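You operate a simulated robot arm through the tools that you are given. There is no shell and no other tool.

The job below is to be done with a simulated two-armed robot. You get a single attempt, and the scene is never put back.

TASK
Gauge sole plate 26 for wear and sort it by the result.
Fine: under the lid with the word at the pointer; slide the bridge back and shut the lid.

It is judged by the outcome, as a careful person would: the job done as asked, and still so three seconds after it is handed in. It fails if anything else is knocked over, pushed out of place, dropped, spilled or broken. Lids that push on must go on centred and level and be pressed home; caps that screw on are set level and turned clockwise until they are tight.

THE ROBOT
Two 7-joint arms with two-finger grippers on one trunk that stands fixed in place. Base frame: the origin is at the foot of the trunk, x ahead of it, y to its left, z up; the work surface is at about z = 840. Units: mm, degrees, N and s.
The left shoulder is at [57, 216, 1195], the right one opposite. With the tool pointing down near the work surface each hand reaches from about 260 to 800 mm from the base axis, measured 20 degrees to its own side. Payload 3.18 kg a hand.
Tool frame (each hand has its own): the origin (TCP) lies between the finger pads and is the grasp point; the fingertips stand 30 mm ahead of it; z points along the fingers, y is the line along which they close. Largest opening 144 mm; the body of the gripper starts 103 mm behind the TCP.
Orientation is that of the tool frame in the base frame, as a unit quaternion [x, y, z, w]. With the fingers straight down and closing along the base's y, the tool's x points along the base's -x, its y along +y and its z along -z.

THE INTERFACE
- The arms move only by the tool move_arm. It takes "left_targets", "right_targets" or both (then of equal length, played together; a hand with none holds still); each is a list of rows, each an object (a shift or turn left out is 0, a gripper value left out holds the last) with "linear": the shift along the base's x, y, z in units of 25 mm (1.0 is 25 mm), a list of three; "dr": the turn, a rotation vector about the base's x, y, z in units of 4 degrees (1.0 is 4 degrees), a list of three; "claw": the finger opening in cm, from 0 to 14.4. In form: [{"linear": [x, y, z], "dr": [rx, ry, rz], "claw": claw}, ...]. A call has 1 to 20 rows; each row shifts and turns the commanded pose from where the row before left it. A call with a number of a shift or a turn outside -1 to 1 is refused whole. Each row takes 0.2 s and may step no farther than 50 mm and 8.6 degrees from the row before; otherwise, or with a gripper value out of range, the whole call is refused. A pose out of reach is approached as far as the arm can. The call stops where the force on the tool passes 40 N (or 10 N more than at its start, if that is more) or the arm is blocked; 0.2 s more then pass. The fingers move at their own pace and stop on an object; they squeeze with about 38 N. The grip force told is the motor's: it shows also when the fingers shut on nothing. Time passes only in rows, and 0.2 s behind the last, so rows that do not move let the fingers close. The reply holds the time, the measured pose of the TCP, the force on the tool along the base axes, the opening and the grip force, in the units named above and with some noise, with the torque about the TCP (base axes, N m) and any sound that the robot's microphone picked up.
- Cameras (640 x 400 px; columns grow to the right, rows downward): "scene" is now at [130.3, -40.3, 1385.2]; the picture's right is [-0.44, -0.90, 0.00], its down [-0.50, 0.25, -0.83] and it looks along [0.74, -0.36, -0.56] (base axes); focal length 347 px, centre (320, 200). "left" rides on the left gripper at [76, -16, -143] in its tool frame; the picture's right is [0.21, 0.98, 0.00], its down [-0.84, 0.18, -0.51] and it looks along [-0.50, 0.11, 0.86] (tool axes); focal length 218 px, centre (320, 200). "right" rides on the right gripper at [76, 16, -143] in its tool frame; the picture's right is [-0.21, 0.98, 0.00], its down [-0.84, -0.18, -0.51] and it looks along [-0.50, -0.11, 0.86] (tool axes); focal length 218 px, centre (320, 200). There is no depth. A picture from a camera that has moved, and an enlarged one, comes with that camera's place and axes in the base frame and with its lens.
- capture(camera): a new picture of that camera. It takes no simulated time.
- lift_body(by): slides the trunk up (or, below 0, down) by that many mm; the arms and the scene camera ride with it, the base frame stays. It gives what a move gives, with no picture.
- pan_tilt(pan, tilt): turns the head with the scene camera to pan (to the left, within 80 degrees either way) and tilt (down, from -29 to 69), counted from straight ahead of the robot. It gives what a move gives.
- inspect(camera, box): a new picture of the part [left, top, right, bottom] of that camera's present view, enlarged. It takes no simulated time.
- hand_in(): hands the job in; it is judged then, once.

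Nothing tells you positions but the pictures and the camera data. Unless the task says otherwise, let go and move clear before handing in.

The tools are called after "Emit:" by a JSON object that holds its "op" and its "data". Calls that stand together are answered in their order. move_arm: Moves the arms, as the interface text tells. Its arguments: {"type":"object","properties":{"left_targets":{"type":"array","items":{"type":"object","properties":{"linear":{"type":"array","items":{"type":"number"}},"dr":{"type":"array","items":{"type":"number"}},"claw":{"type":"number"}}}},"right_targets":{"type":"array","items":{"type":"object","properties":{"linear":{"type":"array","items":{"type":"number"}},"dr":{"type":"array","items":{"type":"number"}},"claw":{"type":"number"}}}}},"required":[]} The other tools are called the same way: lift_body (by) slides the trunk up or down; pan_tilt (pan, tilt) turns the head that bears the scene camera; capture (camera) takes a picture; inspect (camera, box) takes an enlarged picture of a part of a camera's view; hand_in () hands the job in.

At the start:

```text
time: 0.0
left_eef_pos: [418.2, -14.4, 1129.3]
left_orientation: [-0.001, 1.0, -0.001, 0.0]
left_force: [-0.3, 0.4, -0.5]
left_torque: [0.02, 0.0, 0.0]
left_gripper_width: 144.4
left_grasp_force: 0.1
right_eef_pos: [423.7, -481.8, 1120.5]
right_orientation: [0.001, 1.0, -0.001, 0.001]
right_force: [0.0, 0.2, 0.1]
right_torque: [0.01, 0.01, -0.01]
right_gripper_width: 144.4
right_grasp_force: 0.0
trunk travel left (down, up): [-275.0, 94.0]
head pan, tilt: [-26.1, 34.1]
```

scene: 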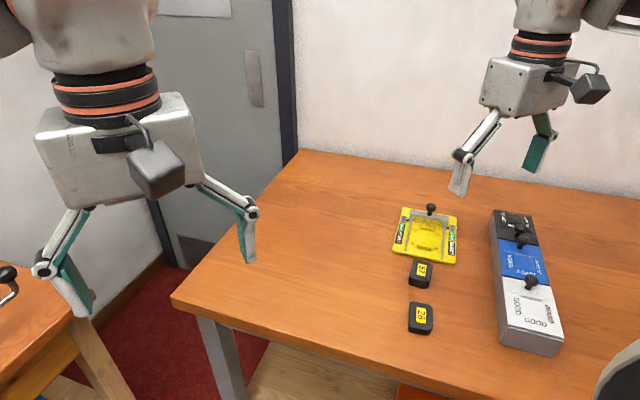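
right: 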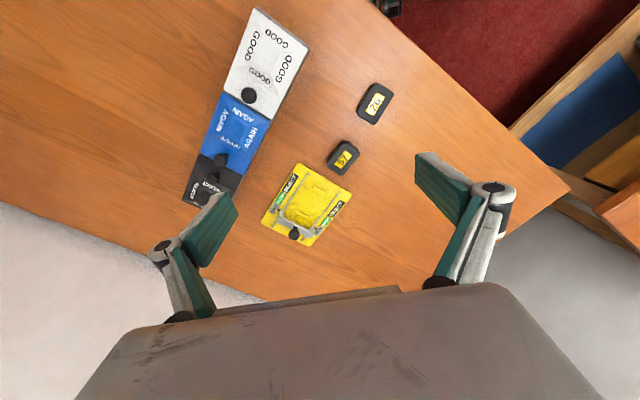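
left: 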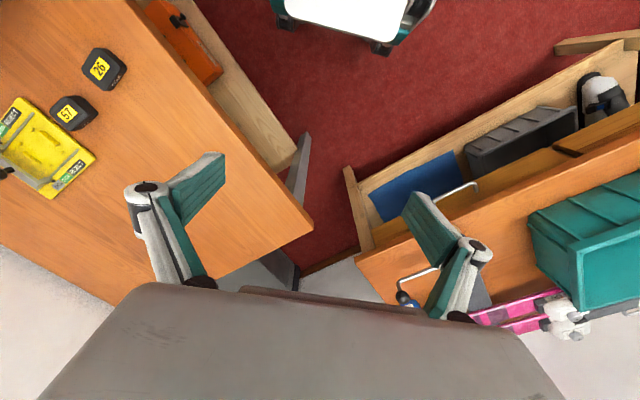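

I see a yellow gauge with a sliding bridge, two black sole plates (57 and 26), and a three-section box with knobbed lids (black, blue AGAIN, white GOOD). I'll look closer before moving.

Emit:
{"op": "inspect", "data": {"camera": "scene", "box": [380, 190, 580, 360]}}

Emit:
{"op": "inspect", "data": {"camera": "scene", "box": [380, 195, 470, 275]}}

Emit:
{"op": "inspect", "data": {"camera": "right", "box": [170, 0, 410, 260]}}

Emit:
{"op": "inspect", "data": {"camera": "right", "box": [240, 130, 380, 260]}}

```text
2.35 times, centred on (480, 275) of scene
camera zoom: at [130.3, -40.3, 1385.2], right [-0.44, -0.9, 0.0], down [-0.5, 0.25, -0.83], along [0.74, -0.36, -0.56], focal length 816 px, centre (-56, 24)
```

zoom: 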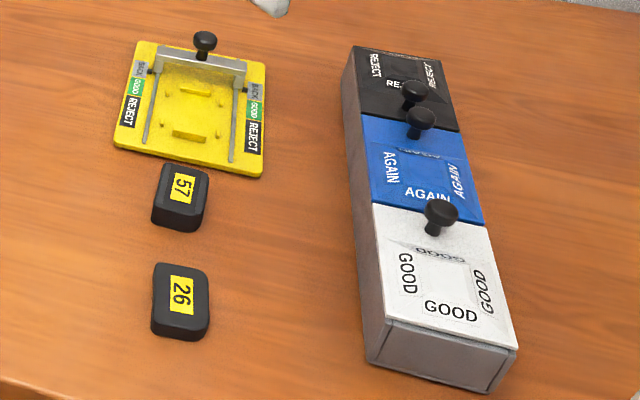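

```text
5.00 times, centred on (425, 235) of scene
camera zoom: at [130.3, -40.3, 1385.2], right [-0.44, -0.9, 0.0], down [-0.5, 0.25, -0.83], along [0.74, -0.36, -0.56], focal length 1735 px, centre (-205, 25)
```

zoom: 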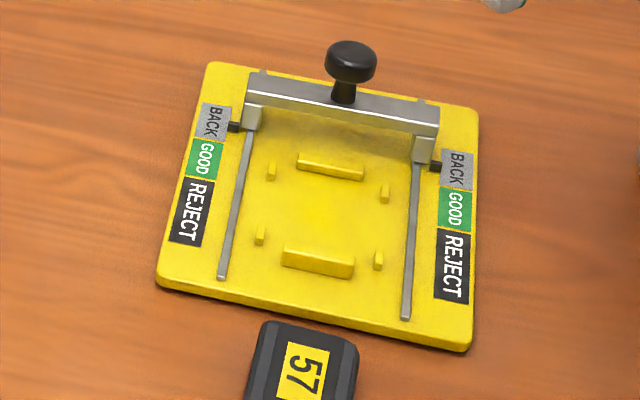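

```text
1.54 times, centred on (290, 130) of right
camera zoom: at [348.3, -467.2, 1262.8], right [0.21, 0.98, 0.0], down [0.84, -0.18, 0.51], along [0.5, -0.11, -0.86], focal length 336 px, centre (366, 308)
```

zoom: 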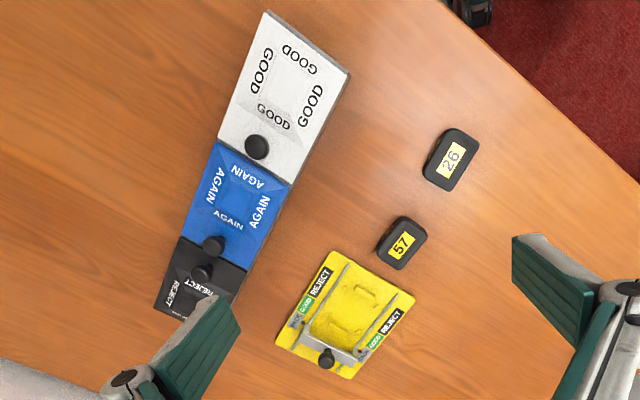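

```text
3.08 times, centred on (310, 195) of right
camera zoom: at [348.3, -467.2, 1262.8], right [0.21, 0.98, 0.0], down [0.84, -0.18, 0.51], along [0.5, -0.11, -0.86], focal length 672 px, centre (351, 215)
```

zoom: 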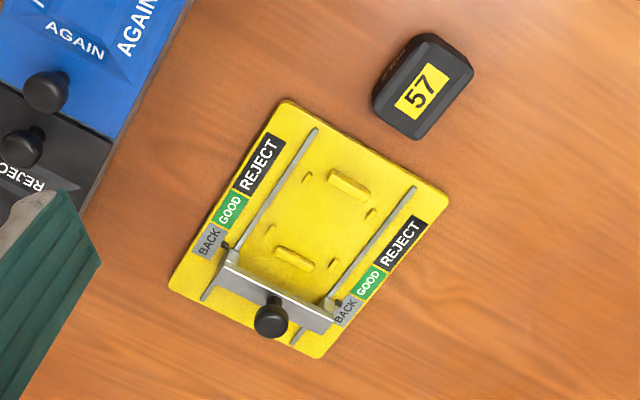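

Emit:
{"op": "move_arm", "data": {"right_targets": [{"linear": [-0.4, -0.75, -0.6]}, {"linear": [-0.4, -0.75, -0.6]}, {"linear": [-0.4, -0.75, -0.6]}, {"linear": [-0.4, -0.75, -0.6]}, {"linear": [-0.4, -0.75, -0.6]}, {}]}}

Emit:
{"op": "capture", "data": {"camera": "right"}}

Emit:
{"op": "capture", "data": {"camera": "scene"}}

```text
time: 1.4
left_eef_pos: [419.5, -12.7, 1129.5]
left_orientation: [-0.001, 1.0, -0.001, 0.0]
left_force: [0.4, -0.5, -0.7]
left_torque: [0.04, -0.01, 0.02]
left_gripper_width: 143.9
left_grasp_force: 0.1
right_eef_pos: [374.8, -576.3, 1044.9]
right_orientation: [0.001, 1.0, 0.0, 0.001]
right_force: [0.4, -0.7, -0.7]
right_torque: [0.0, -0.02, -0.01]
right_gripper_width: 143.9
right_grasp_force: 0.1
trunk travel left (down, up): [-275.0, 94.0]
head pan, tilt: [-26.1, 34.1]
```

```text
taken
camera right: at [299.5, -561.9, 1187.4], right [0.21, 0.98, 0.0], down [0.84, -0.18, 0.51], along [0.5, -0.11, -0.86], focal length 218 px, centre (320, 200)
```

right: 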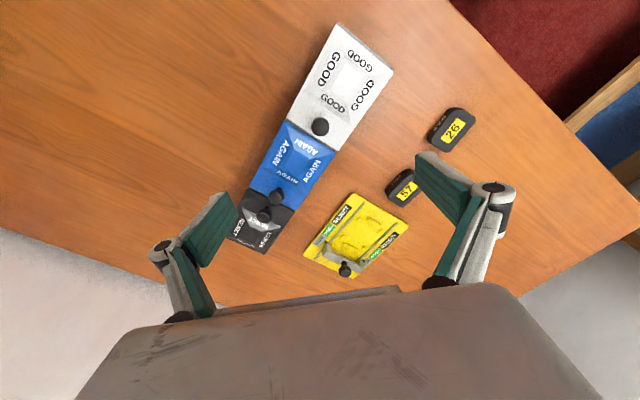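

```text
taken
camera scene: at [130.6, -40.2, 1385.1], right [-0.44, -0.9, 0.0], down [-0.5, 0.25, -0.83], along [0.74, -0.36, -0.56], focal length 347 px, centre (320, 200)
```

scene: 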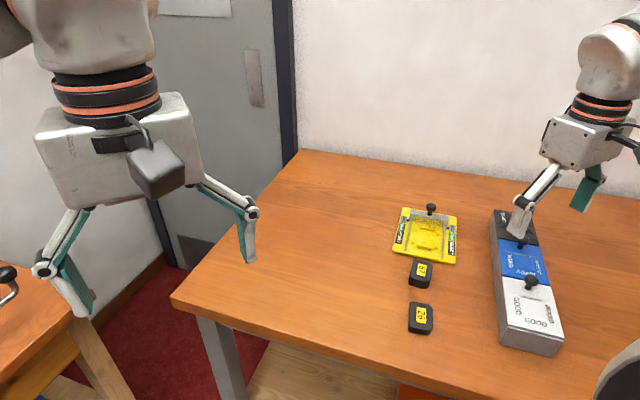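

The right hand is now above the box. I'll zoom in on the lids and gauge.

Emit:
{"op": "inspect", "data": {"camera": "right", "box": [225, 10, 405, 260]}}

Emit:
{"op": "inspect", "data": {"camera": "right", "box": [280, 20, 400, 140]}}

Emit:
{"op": "inspect", "data": {"camera": "right", "box": [380, 90, 490, 210]}}

Emit:
{"op": "inspect", "data": {"camera": "scene", "box": [480, 200, 580, 360]}}

```text
1.60 times, centred on (315, 135) of right
camera zoom: at [299.5, -561.9, 1187.4], right [0.21, 0.98, 0.0], down [0.84, -0.18, 0.51], along [0.5, -0.11, -0.86], focal length 349 px, centre (328, 304)
```

zoom: 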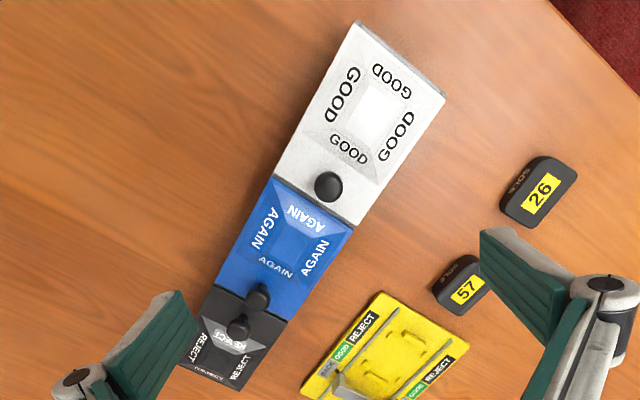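

```text
3.33 times, centred on (340, 80) of right
camera zoom: at [299.5, -561.9, 1187.4], right [0.21, 0.98, 0.0], down [0.84, -0.18, 0.51], along [0.5, -0.11, -0.86], focal length 728 px, centre (253, 600)
```

zoom: 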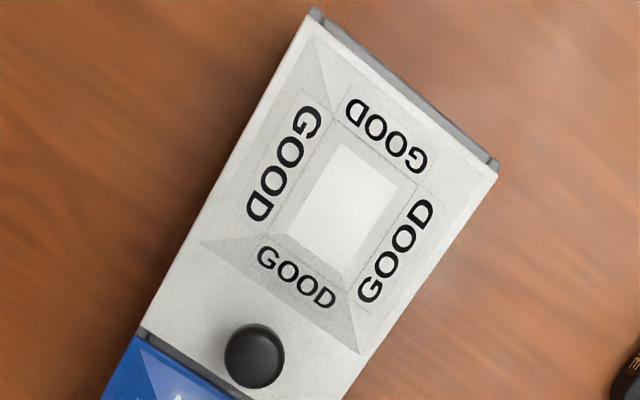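

```text
3.33 times, centred on (435, 150) of right
camera zoom: at [299.5, -561.9, 1187.4], right [0.21, 0.98, 0.0], down [0.84, -0.18, 0.51], along [0.5, -0.11, -0.86], focal length 728 px, centre (-63, 367)
```

zoom: 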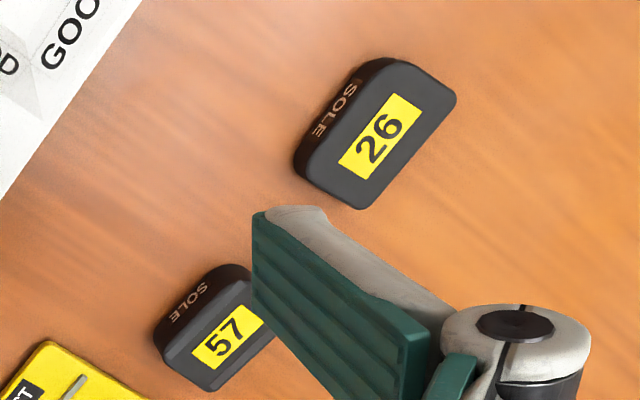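

```text
2.50 times, centred on (530, 280) of scene
camera zoom: at [130.6, -40.2, 1385.1], right [-0.44, -0.9, 0.0], down [-0.5, 0.25, -0.83], along [0.74, -0.36, -0.56], focal length 868 px, centre (-205, 0)
```

zoom: 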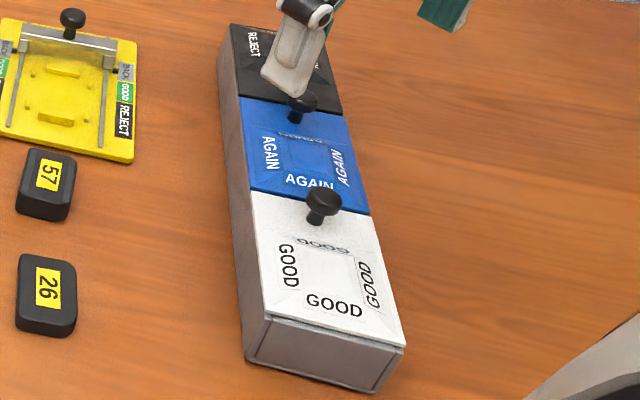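

Emit:
{"op": "move_arm", "data": {"right_targets": [{"linear": [0, 0.97, -0.3]}, {"linear": [0, 0.97, -0.3]}, {"linear": [0, 0.97, -0.3]}, {"linear": [0, 0.97, -0.6]}, {"linear": [0, 0.97, -0.6]}, {"linear": [0, 0.97, -0.6]}, {"linear": [0, 0.97, -0.6]}, {}]}}

Emit:
{"op": "capture", "data": {"camera": "right"}}

Emit:
{"op": "inspect", "data": {"camera": "right", "box": [270, 50, 430, 210]}}

Emit:
{"op": "inspect", "data": {"camera": "scene", "box": [390, 250, 450, 340]}}

```text
time: 3.2
left_eef_pos: [418.1, -13.7, 1130.4]
left_orientation: [-0.001, 1.0, -0.001, 0.0]
left_force: [-0.3, 0.0, -0.1]
left_torque: [0.0, -0.02, 0.01]
left_gripper_width: 144.2
left_grasp_force: 0.0
right_eef_pos: [373.6, -406.7, 963.1]
right_orientation: [0.001, 1.0, 0.0, 0.0]
right_force: [0.1, -0.1, -0.3]
right_torque: [0.0, 0.02, 0.01]
right_gripper_width: 143.7
right_grasp_force: 0.0
trunk travel left (down, up): [-275.0, 94.0]
head pan, tilt: [-26.1, 34.1]
```

```text
taken
camera right: at [298.2, -391.4, 1105.0], right [0.21, 0.98, 0.0], down [0.84, -0.18, 0.51], along [0.5, -0.11, -0.86], focal length 218 px, centre (320, 200)
```

right: 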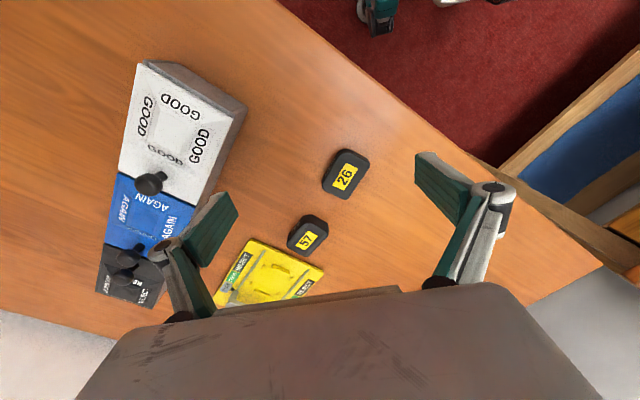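

```text
2.50 times, centred on (350, 130) of right
camera zoom: at [298.2, -391.4, 1105.0], right [0.21, 0.98, 0.0], down [0.84, -0.18, 0.51], along [0.5, -0.11, -0.86], focal length 546 px, centre (245, 375)
```

zoom: 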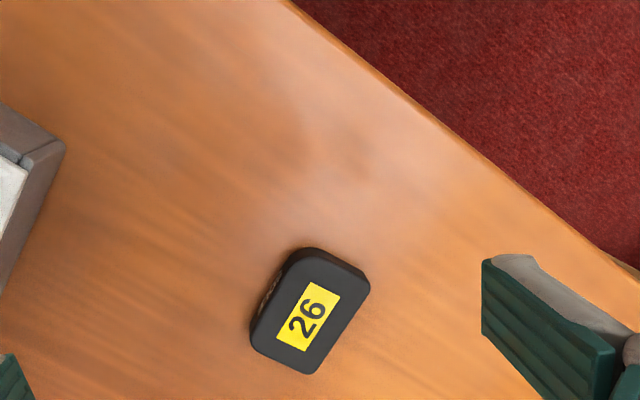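

```text
4.44 times, centred on (420, 295) of scene
camera zoom: at [130.1, -40.3, 1385.2], right [-0.44, -0.9, 0.0], down [-0.5, 0.25, -0.83], along [0.74, -0.36, -0.56], focal length 1542 px, centre (-124, -222)
```

zoom: 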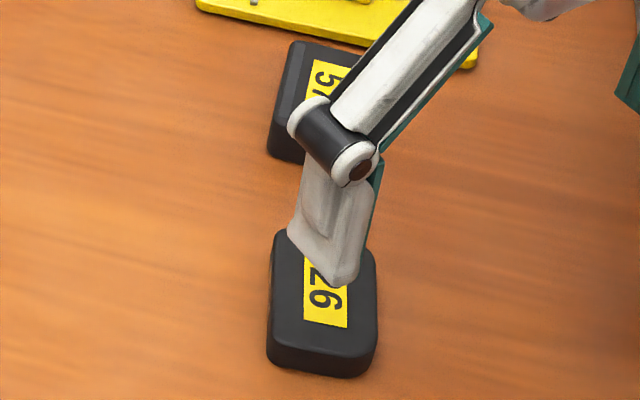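

Emit:
{"op": "move_arm", "data": {"right_targets": [{"linear": [0, 0, 1]}, {"linear": [0.4, -0.4, 1]}, {"linear": [0.9, -0.9, 0]}, {"linear": [0.9, -0.9, 0]}, {"linear": [0.9, -0.9, 0]}, {"linear": [0.9, -0.9, 0]}, {"linear": [0.8, -1, 0]}, {"linear": [0.4, -1, 0]}, {}]}}

Emit:
{"op": "capture", "data": {"camera": "right"}}

Emit:
{"op": "inspect", "data": {"camera": "right", "box": [250, 100, 430, 280]}}

Emit:
{"op": "inspect", "data": {"camera": "scene", "box": [390, 250, 450, 340]}}

```text
time: 5.2
left_eef_pos: [419.4, -13.9, 1130.1]
left_orientation: [-0.001, 1.0, -0.001, 0.0]
left_force: [-0.2, 0.6, 0.0]
left_torque: [0.0, 0.01, 0.03]
left_gripper_width: 143.9
left_grasp_force: 0.0
right_eef_pos: [502.7, -556.1, 1012.7]
right_orientation: [0.001, 1.0, 0.0, 0.0]
right_force: [-0.4, 0.5, -1.2]
right_torque: [-0.01, -0.04, 0.02]
right_gripper_width: 143.9
right_grasp_force: 0.1
trunk travel left (down, up): [-275.0, 94.0]
head pan, tilt: [-26.1, 34.1]
```

```text
taken
camera right: at [427.2, -541.8, 1155.4], right [0.21, 0.98, 0.0], down [0.84, -0.18, 0.51], along [0.5, -0.11, -0.86], focal length 218 px, centre (320, 200)
```

right: 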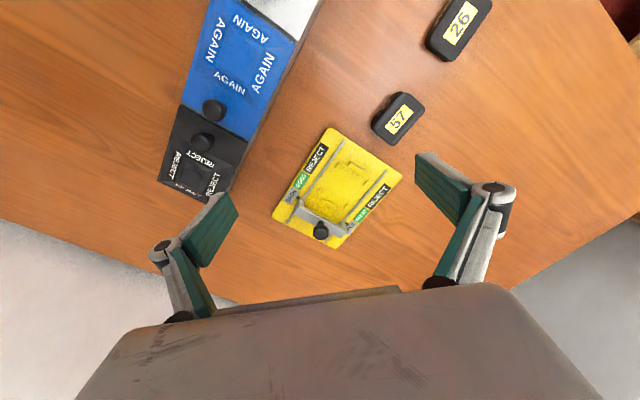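

```text
2.22 times, centred on (340, 190) of right
camera zoom: at [427.2, -541.8, 1155.4], right [0.21, 0.98, 0.0], down [0.84, -0.18, 0.51], along [0.5, -0.11, -0.86], focal length 485 px, centre (276, 222)
```

zoom: 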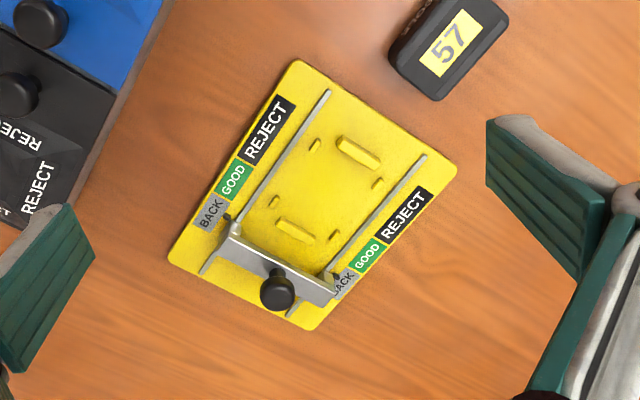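

```text
4.44 times, centred on (420, 295) of scene
camera zoom: at [130.4, -40.1, 1385.2], right [-0.44, -0.9, 0.0], down [-0.5, 0.25, -0.83], along [0.74, -0.36, -0.56], focal length 1542 px, centre (-124, -222)
```

zoom: 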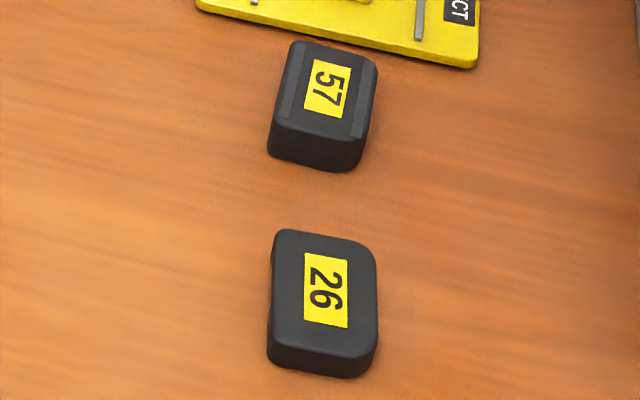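

Emit:
{"op": "inspect", "data": {"camera": "right", "box": [360, 80, 440, 150]}}

Emit:
{"op": "inspect", "data": {"camera": "right", "box": [415, 0, 505, 70]}}

Emit:
{"op": "inspect", "data": {"camera": "scene", "box": [385, 195, 465, 270]}}

Emit:
{"op": "inspect", "data": {"camera": "left", "box": [0, 30, 140, 200]}}

```text
5.71 times, centred on (400, 115) of right
camera zoom: at [427.2, -541.8, 1155.4], right [0.21, 0.98, 0.0], down [0.84, -0.18, 0.51], along [0.5, -0.11, -0.86], focal length 1247 px, centre (-137, 686)
```

zoom: 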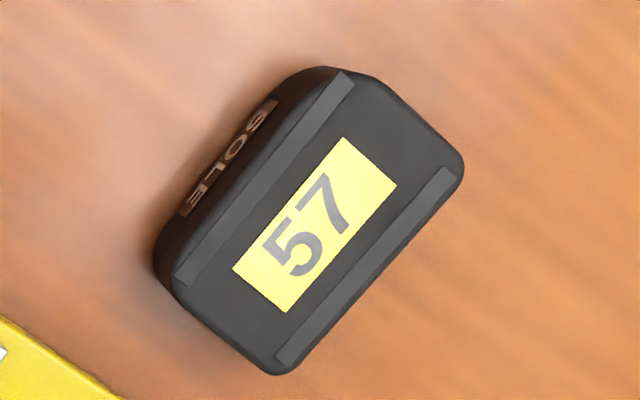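

```text
5.71 times, centred on (460, 35) of right
camera zoom: at [427.2, -541.8, 1155.4], right [0.21, 0.98, 0.0], down [0.84, -0.18, 0.51], along [0.5, -0.11, -0.86], focal length 1247 px, centre (-480, 1143)
```

zoom: 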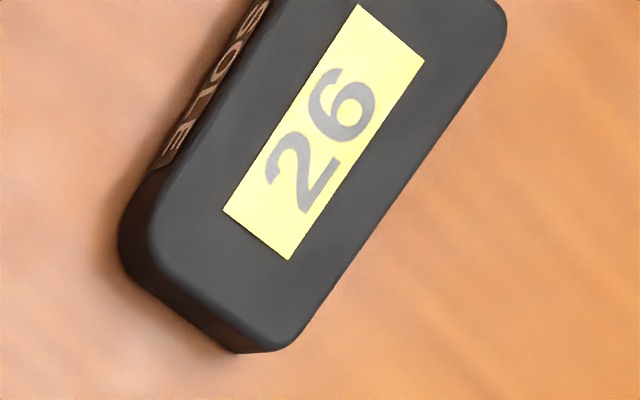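

```text
5.33 times, centred on (425, 232) of scene
camera zoom: at [130.4, -40.1, 1385.2], right [-0.44, -0.9, 0.0], down [-0.5, 0.25, -0.83], along [0.74, -0.36, -0.56], focal length 1851 px, centre (-240, 27)
```

zoom: 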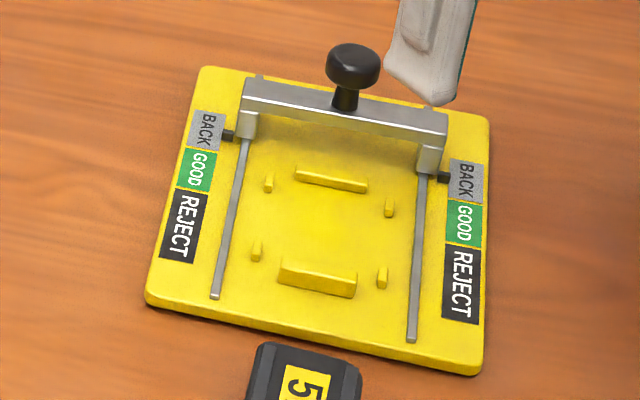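

```text
2.35 times, centred on (70, 115) of left
camera zoom: at [342.1, -29.2, 1272.1], right [-0.21, 0.98, 0.0], down [0.84, 0.18, 0.51], along [0.5, 0.11, -0.86], focal length 514 px, centre (908, 400)
```

zoom: 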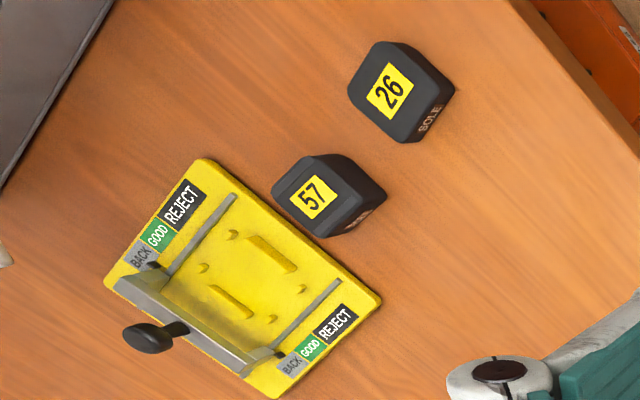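

Emit:
{"op": "move_arm", "data": {"right_targets": [{"linear": [-0.349, 0.684, 0], "dr": [0, 0, -0.9875], "claw": 8}, {"linear": [-0.349, 0.684, 0], "dr": [0, 0, -0.9875]}, {"linear": [-0.349, 0.684, 0], "dr": [0, 0, -0.9875]}, {"linear": [-0.349, 0.684, 0], "dr": [0, 0, -0.9875]}, {"linear": [-0.349, 0.684, -0.4], "dr": [0, 0, -0.9875]}, {"linear": [-0.349, 0.684, -0.4], "dr": [0, 0, -0.9875]}, {"linear": [-0.349, 0.684, -0.4], "dr": [0, 0, -0.9875]}, {"linear": [-0.349, 0.684, -0.4], "dr": [0, 0, -0.9875]}, {"linear": [-0.349, 0.684, -0.4], "dr": [0, 0, -0.9875]}, {"linear": [-0.349, 0.684, -0.4], "dr": [0, 0, -0.9875]}, {}]}}

Emit:
{"op": "capture", "data": {"camera": "right"}}

Emit:
{"op": "capture", "data": {"camera": "scene"}}

```text
time: 7.6
left_eef_pos: [418.6, -14.6, 1130.1]
left_orientation: [0.0, 1.0, 0.0, 0.0]
left_force: [0.5, -0.7, 0.5]
left_torque: [0.02, -0.01, -0.02]
left_gripper_width: 144.0
left_grasp_force: 0.0
right_eef_pos: [405.0, -532.0, 1043.8]
right_orientation: [0.333, 0.943, 0.004, -0.006]
right_force: [0.4, -0.4, 0.4]
right_torque: [-0.01, 0.01, -0.01]
right_gripper_width: 79.9
right_grasp_force: 0.0
right hand out of reach, approached as far as the arm can: row 6, 7, 8, 9, 10
trunk travel left (down, up): [-275.0, 94.0]
head pan, tilt: [-26.1, 34.1]
```

```text
taken
camera right: at [357.6, -473.4, 1188.0], right [0.78, 0.63, 0.0], down [0.55, -0.67, 0.5], along [0.31, -0.39, -0.87], focal length 218 px, centre (320, 200)
```

right: 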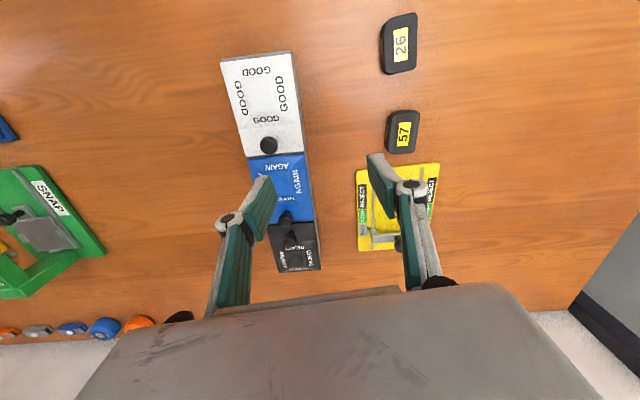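

```text
taken
camera scene: at [130.6, -40.4, 1385.1], right [-0.44, -0.9, 0.0], down [-0.5, 0.25, -0.83], along [0.74, -0.36, -0.56], focal length 347 px, centre (320, 200)
```

scene: 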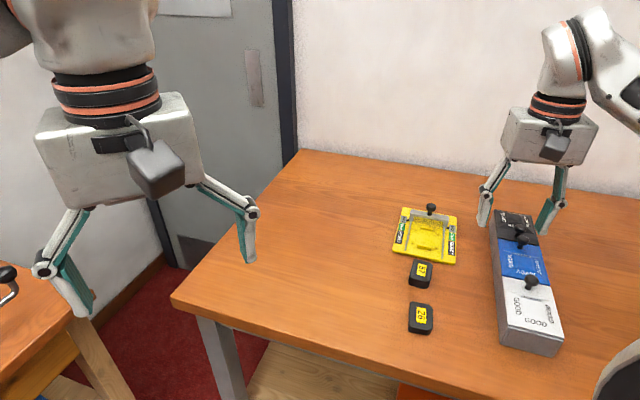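

Emit:
{"op": "move_arm", "data": {"right_targets": [{"dr": [0, 0, 1]}, {"dr": [0, 0, 1]}, {}]}}

```text
time: 8.4
left_eef_pos: [418.6, -14.3, 1129.3]
left_orientation: [-0.001, 1.0, 0.0, 0.0]
left_force: [0.0, 0.8, 0.0]
left_torque: [0.0, 0.01, -0.02]
left_gripper_width: 143.9
left_grasp_force: 0.1
right_eef_pos: [404.1, -531.9, 1044.1]
right_orientation: [0.271, 0.962, 0.0, 0.0]
right_force: [-0.6, -0.9, -0.4]
right_torque: [-0.03, 0.02, 0.0]
right_gripper_width: 80.0
right_grasp_force: 0.1
trunk travel left (down, up): [-275.0, 94.0]
head pan, tilt: [-26.1, 34.1]
```

Emit:
{"op": "move_arm", "data": {"right_targets": [{"linear": [0, 1, 0]}, {"linear": [0, 1, 0]}, {"linear": [0, 1, 0]}, {}]}}

```text
time: 9.4
left_eef_pos: [417.8, -14.2, 1129.6]
left_orientation: [-0.001, 1.0, 0.0, 0.0]
left_force: [-0.2, -0.4, -0.6]
left_torque: [0.0, -0.03, 0.04]
left_gripper_width: 144.2
left_grasp_force: 0.0
right_eef_pos: [414.0, -488.5, 1037.8]
right_orientation: [0.269, 0.963, 0.001, -0.002]
right_force: [0.2, -0.7, -0.7]
right_torque: [0.02, 0.0, 0.02]
right_gripper_width: 80.2
right_grasp_force: 0.0
right hand out of reach, approached as far as the arm can: row 2, 3
trunk travel left (down, up): [-275.0, 94.0]
head pan, tilt: [-26.1, 34.1]
```

Emit:
{"op": "move_arm", "data": {"right_targets": [{"dr": [0, 0, 1]}, {"dr": [0, 0, 1]}, {"dr": [0, 0, 1]}, {"dr": [0, 0, 1]}, {"dr": [0, 0, 1]}, {"dr": [0, 0, 1]}, {"dr": [0, 0, 1]}, {"dr": [0, 0, 1]}, {"dr": [0, 0, 1]}, {"dr": [0, 0, 1]}, {"dr": [0, 0, 1]}, {"dr": [0, 0, 1]}, {"dr": [0, 0, 1]}, {"dr": [0, 0, 1]}, {"dr": [0, 0, 1]}, {"dr": [0, 0, 1]}, {"dr": [0, 0, 1]}, {"dr": [0, 0, 1]}, {"dr": [0, 0, 1]}, {"dr": [0, 0, 1]}]}}

Emit:
{"op": "move_arm", "data": {"right_targets": [{"linear": [0, 0.5, 0], "dr": [0, 0, 1]}, {"linear": [0, 0.5, 0], "dr": [0, 0, 1]}, {"linear": [0, 0.5, 0], "dr": [0, 0, 1]}, {"linear": [0, 0.5, 0], "dr": [0, 0, 1]}, {"dr": [0, 0, 1]}, {"dr": [0, 0, 1]}, {"dr": [0, 0, 1]}, {"dr": [0, 0, 1]}, {"dr": [0, 0, 1]}, {"dr": [0, 0, 1]}, {"dr": [0, 0, 1]}, {"dr": [0, 0, 1]}, {"dr": [0, 0, 1]}, {"dr": [0, 0, 1]}, {"dr": [0, 0, 1]}, {"dr": [0, 0, 1]}, {"dr": [0, 0, 1]}, {"dr": [0, 0, 1]}, {"dr": [0, 0, 1]}, {"dr": [0, 0, 1]}]}}

Emit:
{"op": "capture", "data": {"camera": "scene"}}

```text
time: 13.6
left_eef_pos: [418.1, -13.6, 1128.7]
left_orientation: [-0.001, 1.0, -0.001, 0.0]
left_force: [0.4, 0.1, 0.0]
left_torque: [-0.01, 0.02, -0.02]
left_gripper_width: 144.3
left_grasp_force: 0.2
right_eef_pos: [414.7, -490.5, 1036.5]
right_orientation: [-0.41, 0.912, 0.0, 0.0]
right_force: [0.2, -0.2, -0.7]
right_torque: [-0.02, -0.02, 0.02]
right_gripper_width: 80.1
right_grasp_force: 0.0
trunk travel left (down, up): [-275.0, 94.0]
head pan, tilt: [-26.1, 34.1]
```

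```text
time: 17.8
left_eef_pos: [417.8, -15.0, 1129.3]
left_orientation: [0.0, 1.0, -0.001, 0.001]
left_force: [-0.2, -1.0, 0.0]
left_torque: [-0.01, 0.01, -0.03]
left_gripper_width: 144.1
left_grasp_force: 0.1
right_eef_pos: [414.3, -440.6, 1036.3]
right_orientation: [0.901, -0.434, 0.0, -0.001]
right_force: [0.0, -0.7, -0.2]
right_torque: [-0.02, 0.02, -0.04]
right_gripper_width: 80.0
right_grasp_force: 0.0
trunk travel left (down, up): [-275.0, 94.0]
head pan, tilt: [-26.1, 34.1]
```

```text
taken
camera scene: at [130.4, -40.3, 1385.2], right [-0.44, -0.9, 0.0], down [-0.5, 0.25, -0.83], along [0.74, -0.36, -0.56], focal length 347 px, centre (320, 200)
```

scene: 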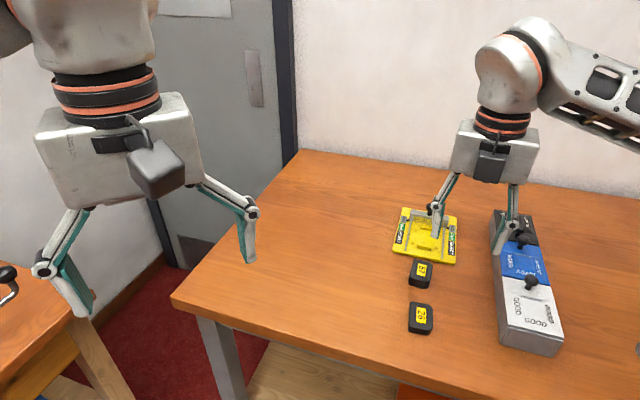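

Emit:
{"op": "move_arm", "data": {"right_targets": [{"linear": [0, 0.75, -0.6], "dr": [0, 0, 1]}, {"linear": [0.05, 0.75, -0.6], "dr": [0, 0, 1]}, {"linear": [0, 0.72, -0.6], "dr": [0, 0, 0.97]}, {"linear": [0, 0, -0.6]}, {"linear": [0, 0, -0.6]}, {}]}}

Emit:
{"op": "capture", "data": {"camera": "right"}}

Emit:
{"op": "capture", "data": {"camera": "scene"}}

```text
time: 19.2
left_eef_pos: [417.2, -13.3, 1129.8]
left_orientation: [-0.001, 1.0, -0.001, 0.0]
left_force: [0.5, -0.3, -0.1]
left_torque: [-0.03, 0.01, -0.01]
left_gripper_width: 144.1
left_grasp_force: 0.2
right_eef_pos: [416.1, -383.2, 963.4]
right_orientation: [0.941, -0.34, 0.0, 0.001]
right_force: [-0.5, -0.1, -0.4]
right_torque: [-0.02, 0.01, -0.03]
right_gripper_width: 80.0
right_grasp_force: 0.1
trunk travel left (down, up): [-275.0, 94.0]
head pan, tilt: [-26.1, 34.1]
```

```text
taken
camera right: at [465.1, -447.0, 1104.8], right [-0.79, -0.62, 0.0], down [-0.53, 0.68, 0.51], along [-0.31, 0.4, -0.86], focal length 218 px, centre (320, 200)
```

right: 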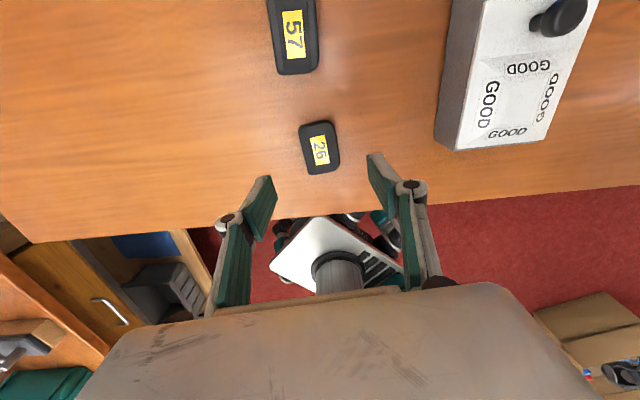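

```text
taken
camera scene: at [130.2, -40.3, 1385.2], right [-0.44, -0.9, 0.0], down [-0.5, 0.25, -0.83], along [0.74, -0.36, -0.56], focal length 347 px, centre (320, 200)
```

scene: 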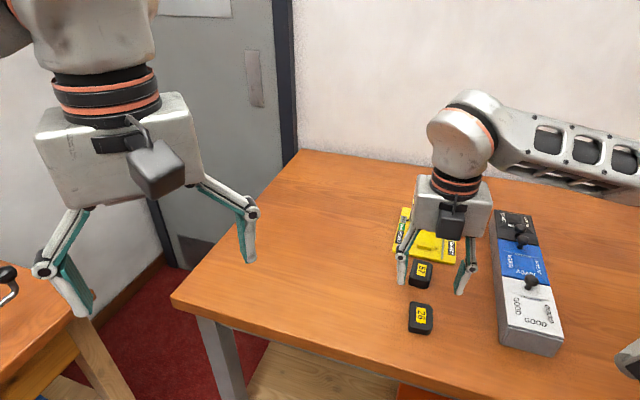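

Emit:
{"op": "inspect", "data": {"camera": "right", "box": [270, 105, 370, 185]}}

Emit:
{"op": "inspect", "data": {"camera": "right", "box": [240, 0, 360, 80]}}

```text
5.00 times, centred on (320, 145) of right
camera zoom: at [465.1, -447.0, 1104.8], right [-0.79, -0.62, 0.0], down [-0.53, 0.68, 0.51], along [-0.31, 0.4, -0.86], focal length 1091 px, centre (320, 475)
```

zoom: 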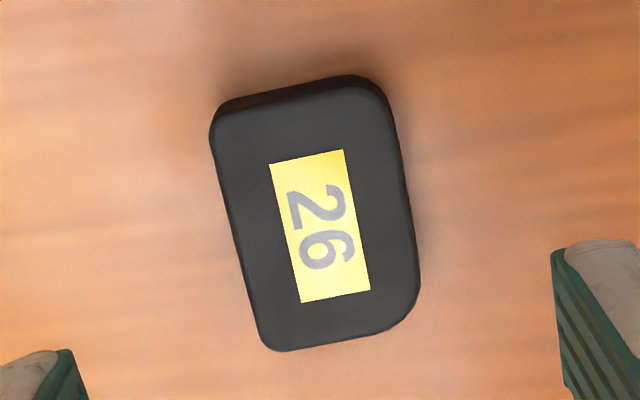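

```text
5.00 times, centred on (300, 40) of right
camera zoom: at [465.1, -447.0, 1104.8], right [-0.79, -0.62, 0.0], down [-0.53, 0.68, 0.51], along [-0.31, 0.4, -0.86], focal length 1091 px, centre (420, 1000)
```

zoom: 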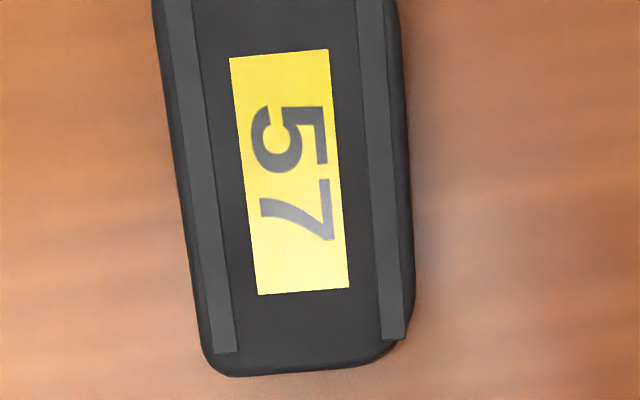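

Emit:
{"op": "move_arm", "data": {"right_targets": [{"linear": [0, 0, -0.9]}, {"linear": [0, 0, -0.9]}, {"linear": [0, 0, -0.9]}, {"linear": [0, 0, -0.5]}, {"linear": [0, 0, -0.35]}, {}]}}

Emit:
{"op": "inspect", "data": {"camera": "scene", "box": [370, 240, 490, 360]}}

```text
time: 20.6
left_eef_pos: [418.3, -14.3, 1130.3]
left_orientation: [-0.001, 1.0, -0.001, 0.0]
left_force: [-0.4, 0.2, -0.4]
left_torque: [-0.02, 0.01, 0.0]
left_gripper_width: 144.0
left_grasp_force: 0.1
right_eef_pos: [416.5, -384.9, 873.3]
right_orientation: [0.941, -0.34, 0.0, 0.001]
right_force: [0.5, 0.0, 0.3]
right_torque: [0.0, 0.02, -0.03]
right_gripper_width: 79.9
right_grasp_force: 0.0
trunk travel left (down, up): [-275.0, 94.0]
head pan, tilt: [-26.1, 34.1]
```

```text
3.33 times, centred on (430, 300) of scene
camera zoom: at [130.3, -40.3, 1385.2], right [-0.44, -0.9, 0.0], down [-0.5, 0.25, -0.83], along [0.74, -0.36, -0.56], focal length 1157 px, centre (-47, -133)
```

zoom: 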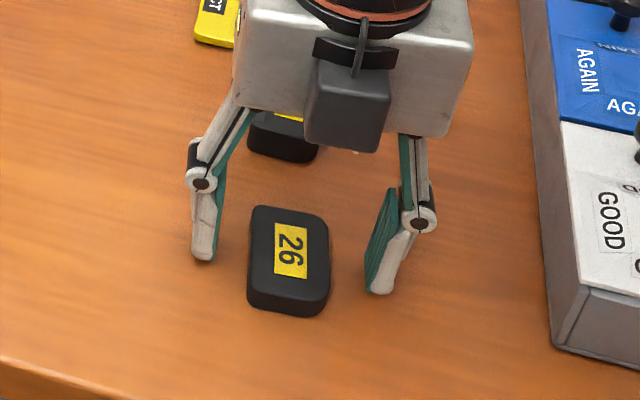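

Emit:
{"op": "move_arm", "data": {"right_targets": [{"claw": 0}, {}, {}]}}

Emit:
{"op": "move_arm", "data": {"right_targets": [{"linear": [0, 0, 0.5]}, {"linear": [0, 0, 1]}, {"linear": [0, 0, 1]}, {"linear": [0, 0, 1]}, {"linear": [0, 0, 1]}, {"linear": [0, 0, 1]}, {}]}}

Emit:
{"op": "capture", "data": {"camera": "right"}}

Emit:
{"op": "capture", "data": {"camera": "scene"}}

```text
time: 21.4
left_eef_pos: [418.8, -13.0, 1130.8]
left_orientation: [0.0, 1.0, -0.001, 0.0]
left_force: [-0.8, -0.6, -0.2]
left_torque: [0.0, -0.01, -0.01]
left_gripper_width: 143.9
left_grasp_force: 0.1
right_eef_pos: [416.7, -385.2, 873.8]
right_orientation: [0.941, -0.339, -0.001, 0.0]
right_force: [0.5, 0.7, 1.3]
right_torque: [-0.01, 0.03, 0.02]
right_gripper_width: 41.5
right_grasp_force: 37.6
trunk travel left (down, up): [-275.0, 94.0]
head pan, tilt: [-26.1, 34.1]
```

```text
time: 23.0
left_eef_pos: [419.5, -14.9, 1130.1]
left_orientation: [-0.001, 1.0, 0.0, 0.0]
left_force: [0.6, -0.1, 0.2]
left_torque: [-0.01, 0.0, -0.03]
left_gripper_width: 144.1
left_grasp_force: 0.1
right_eef_pos: [415.5, -384.7, 1011.8]
right_orientation: [0.941, -0.34, 0.001, 0.0]
right_force: [0.6, -0.4, -0.9]
right_torque: [0.01, -0.01, 0.01]
right_gripper_width: 41.0
right_grasp_force: 38.0
trunk travel left (down, up): [-275.0, 94.0]
head pan, tilt: [-26.1, 34.1]
```

```text
taken
camera right: at [464.7, -447.8, 1154.1], right [-0.78, -0.62, 0.0], down [-0.53, 0.68, 0.51], along [-0.31, 0.4, -0.86], focal length 218 px, centre (320, 200)
```

right: 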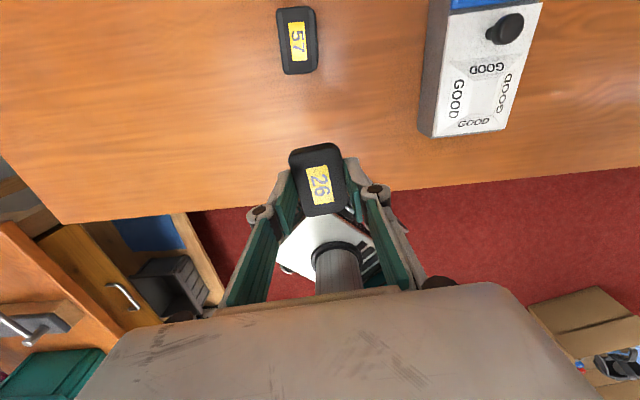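

```text
taken
camera scene: at [130.5, -40.5, 1385.1], right [-0.44, -0.9, 0.0], down [-0.5, 0.25, -0.83], along [0.74, -0.36, -0.56], focal length 347 px, centre (320, 200)
```

scene: 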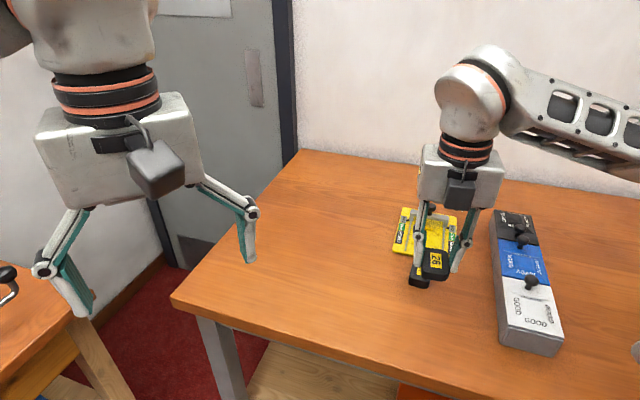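

Emit:
{"op": "inspect", "data": {"camera": "scene", "box": [395, 200, 485, 290]}}

Emit:
{"op": "inspect", "data": {"camera": "right", "box": [260, 120, 380, 230]}}

Emit:
{"op": "inspect", "data": {"camera": "left", "box": [0, 0, 160, 200]}}

```text
4.44 times, centred on (440, 245) of scene
camera zoom: at [130.5, -40.5, 1385.1], right [-0.44, -0.9, 0.0], down [-0.5, 0.25, -0.83], along [0.74, -0.36, -0.56], focal length 1542 px, centre (-213, 0)
```

zoom: 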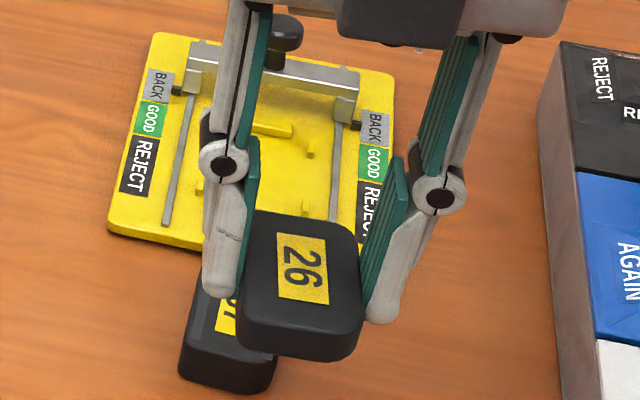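

```text
3.64 times, centred on (320, 175) of right
camera zoom: at [464.7, -447.8, 1154.1], right [-0.78, -0.62, 0.0], down [-0.53, 0.68, 0.51], along [-0.31, 0.4, -0.86], focal length 794 px, centre (320, 291)
```

zoom: 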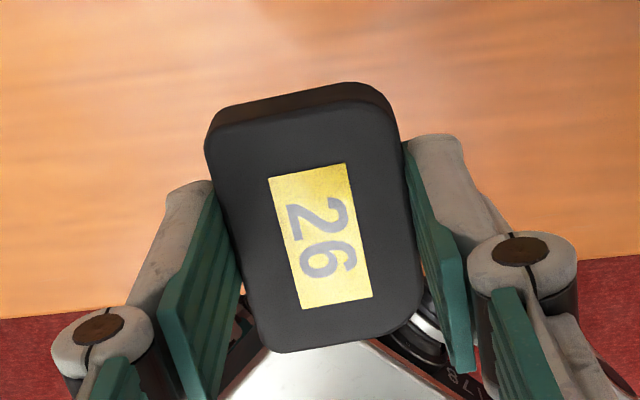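

```text
2.00 times, centred on (80, 100) of left
camera zoom: at [342.2, -29.5, 1272.0], right [-0.21, 0.98, 0.0], down [0.84, 0.18, 0.51], along [0.5, 0.11, -0.86], focal length 436 px, centre (800, 400)
```

zoom: 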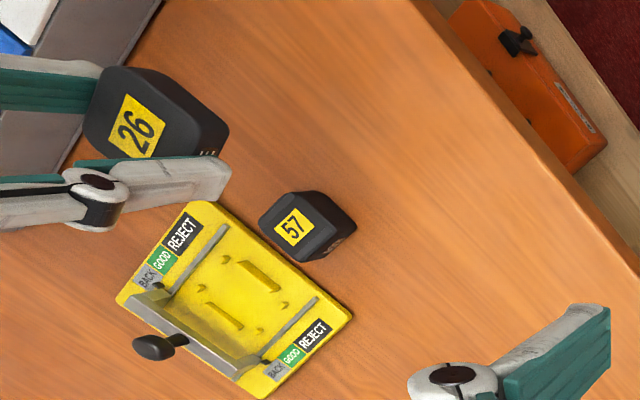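

Emit:
{"op": "move_arm", "data": {"right_targets": [{"linear": [0.8585, -0.782, 0], "dr": [0, 0, -0.2]}, {"linear": [0.8585, -0.782, 0], "dr": [0, 0, -0.2]}, {"linear": [0.8585, -0.782, 0], "dr": [0, 0, -0.2]}, {"linear": [0.8585, -0.782, 0], "dr": [0, 0, -0.2]}, {"linear": [0.8585, -0.782, 0], "dr": [0, 0, -0.2]}, {"linear": [0.8585, -0.782, 0], "dr": [0, 0, -0.17]}, {"linear": [0.8585, -0.782, 0]}, {"linear": [0.8585, -0.782, 0]}, {"linear": [0, 0, -0.87]}, {"linear": [0, 0, -0.87]}, {"linear": [0, 0, -0.87]}, {"linear": [0, 0, -0.87]}, {}]}}

Emit:
{"op": "capture", "data": {"camera": "right"}}

Emit:
{"op": "inspect", "data": {"camera": "right", "box": [230, 80, 410, 240]}}

Emit:
{"op": "inspect", "data": {"camera": "scene", "box": [385, 190, 465, 270]}}

Emit:
{"op": "inspect", "data": {"camera": "left", "box": [0, 70, 110, 210]}}

```text
time: 25.8
left_eef_pos: [419.9, -13.6, 1129.3]
left_orientation: [-0.001, 1.0, -0.001, 0.0]
left_force: [0.4, -0.1, -0.6]
left_torque: [-0.03, -0.02, -0.02]
left_gripper_width: 144.0
left_grasp_force: 0.1
right_eef_pos: [588.2, -541.7, 924.8]
right_orientation: [0.926, -0.378, 0.0, 0.0]
right_force: [0.7, -0.2, -0.5]
right_torque: [-0.05, -0.01, -0.02]
right_gripper_width: 41.2
right_grasp_force: 38.0
trunk travel left (down, up): [-275.0, 94.0]
head pan, tilt: [-26.1, 34.1]
```

```text
taken
camera right: at [632.5, -608.2, 1067.3], right [-0.83, -0.55, 0.0], down [-0.48, 0.72, 0.51], along [-0.28, 0.42, -0.86], focal length 218 px, centre (320, 200)
```

right: 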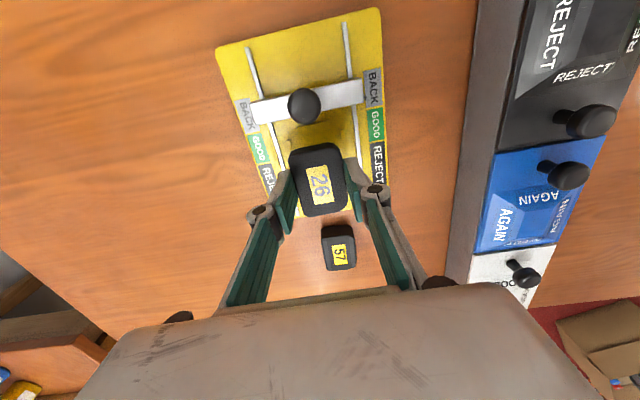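

```text
2.50 times, centred on (320, 160) of right
camera zoom: at [632.5, -608.2, 1067.3], right [-0.83, -0.55, 0.0], down [-0.48, 0.72, 0.51], along [-0.28, 0.42, -0.86], focal length 546 px, centre (320, 300)
```

zoom: 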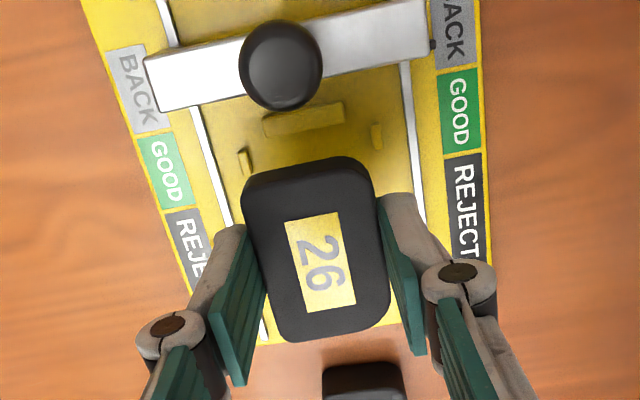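

```text
5.00 times, centred on (425, 230) of scene
camera zoom: at [130.1, -40.2, 1385.2], right [-0.44, -0.9, 0.0], down [-0.5, 0.25, -0.83], along [0.74, -0.36, -0.56], focal length 1735 px, centre (-205, 50)
```

zoom: 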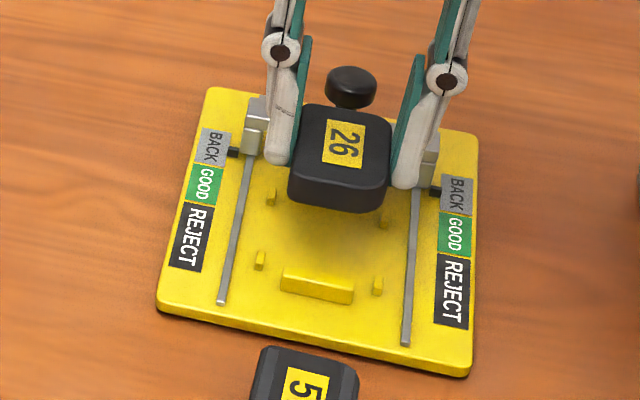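

```text
2.86 times, centred on (55, 140) of left
camera zoom: at [341.8, -29.3, 1272.2], right [-0.21, 0.98, 0.0], down [0.84, 0.18, 0.51], along [0.5, 0.11, -0.86], focal length 624 px, centre (1077, 371)
```

zoom: 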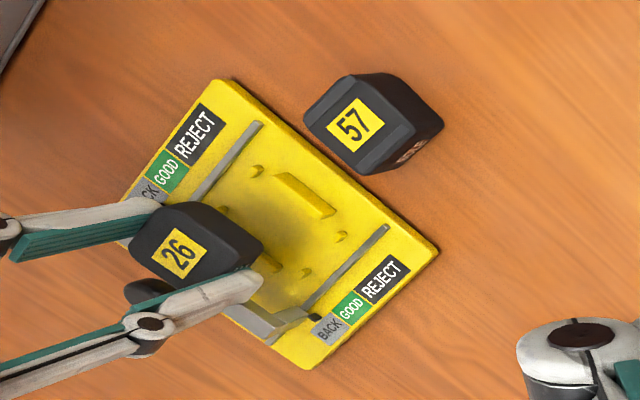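

Emit:
{"op": "inspect", "data": {"camera": "scene", "box": [430, 230, 470, 260]}}

Emit:
{"op": "inspect", "data": {"camera": "scene", "box": [410, 220, 450, 255]}}

Emit:
{"op": "inspect", "data": {"camera": "right", "box": [280, 90, 370, 160]}}

```text
13.33 times, centred on (450, 245) of scene
camera zoom: at [130.1, -40.2, 1385.2], right [-0.44, -0.9, 0.0], down [-0.5, 0.25, -0.83], along [0.74, -0.36, -0.56], focal length 4627 px, centre (-1413, -400)
```

zoom: 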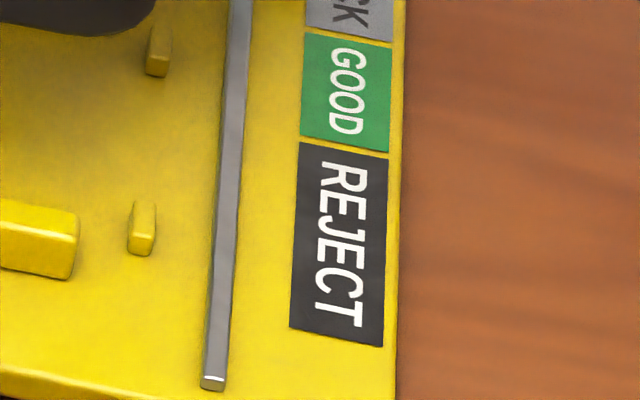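

```text
11.43 times, centred on (430, 238) of scene
camera zoom: at [130.1, -40.2, 1385.2], right [-0.44, -0.9, 0.0], down [-0.5, 0.25, -0.83], along [0.74, -0.36, -0.56], focal length 3966 px, centre (-937, -229)
```

zoom: 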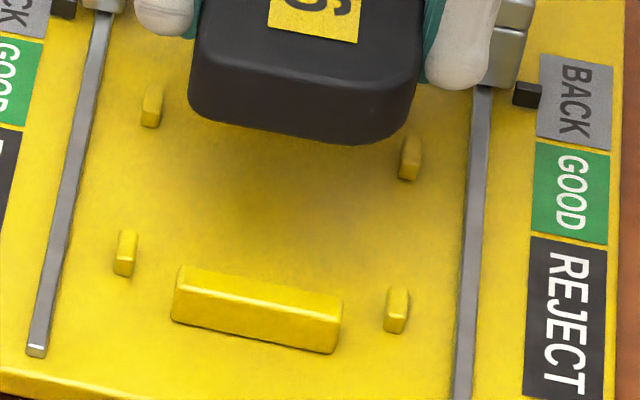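

```text
5.71 times, centred on (325, 125) of right
camera zoom: at [632.5, -608.2, 1067.3], right [-0.83, -0.55, 0.0], down [-0.48, 0.72, 0.51], along [-0.28, 0.42, -0.86], focal length 1247 px, centre (291, 629)
```

zoom: 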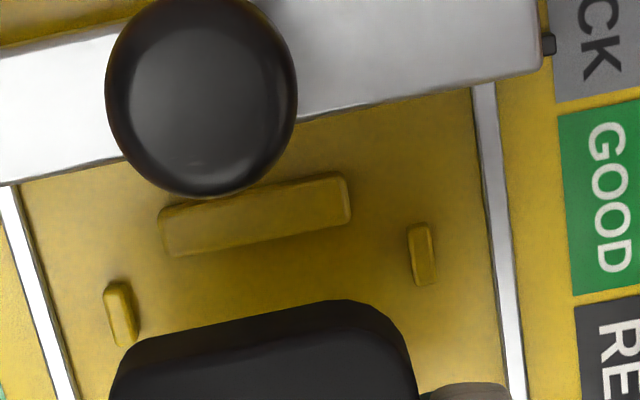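

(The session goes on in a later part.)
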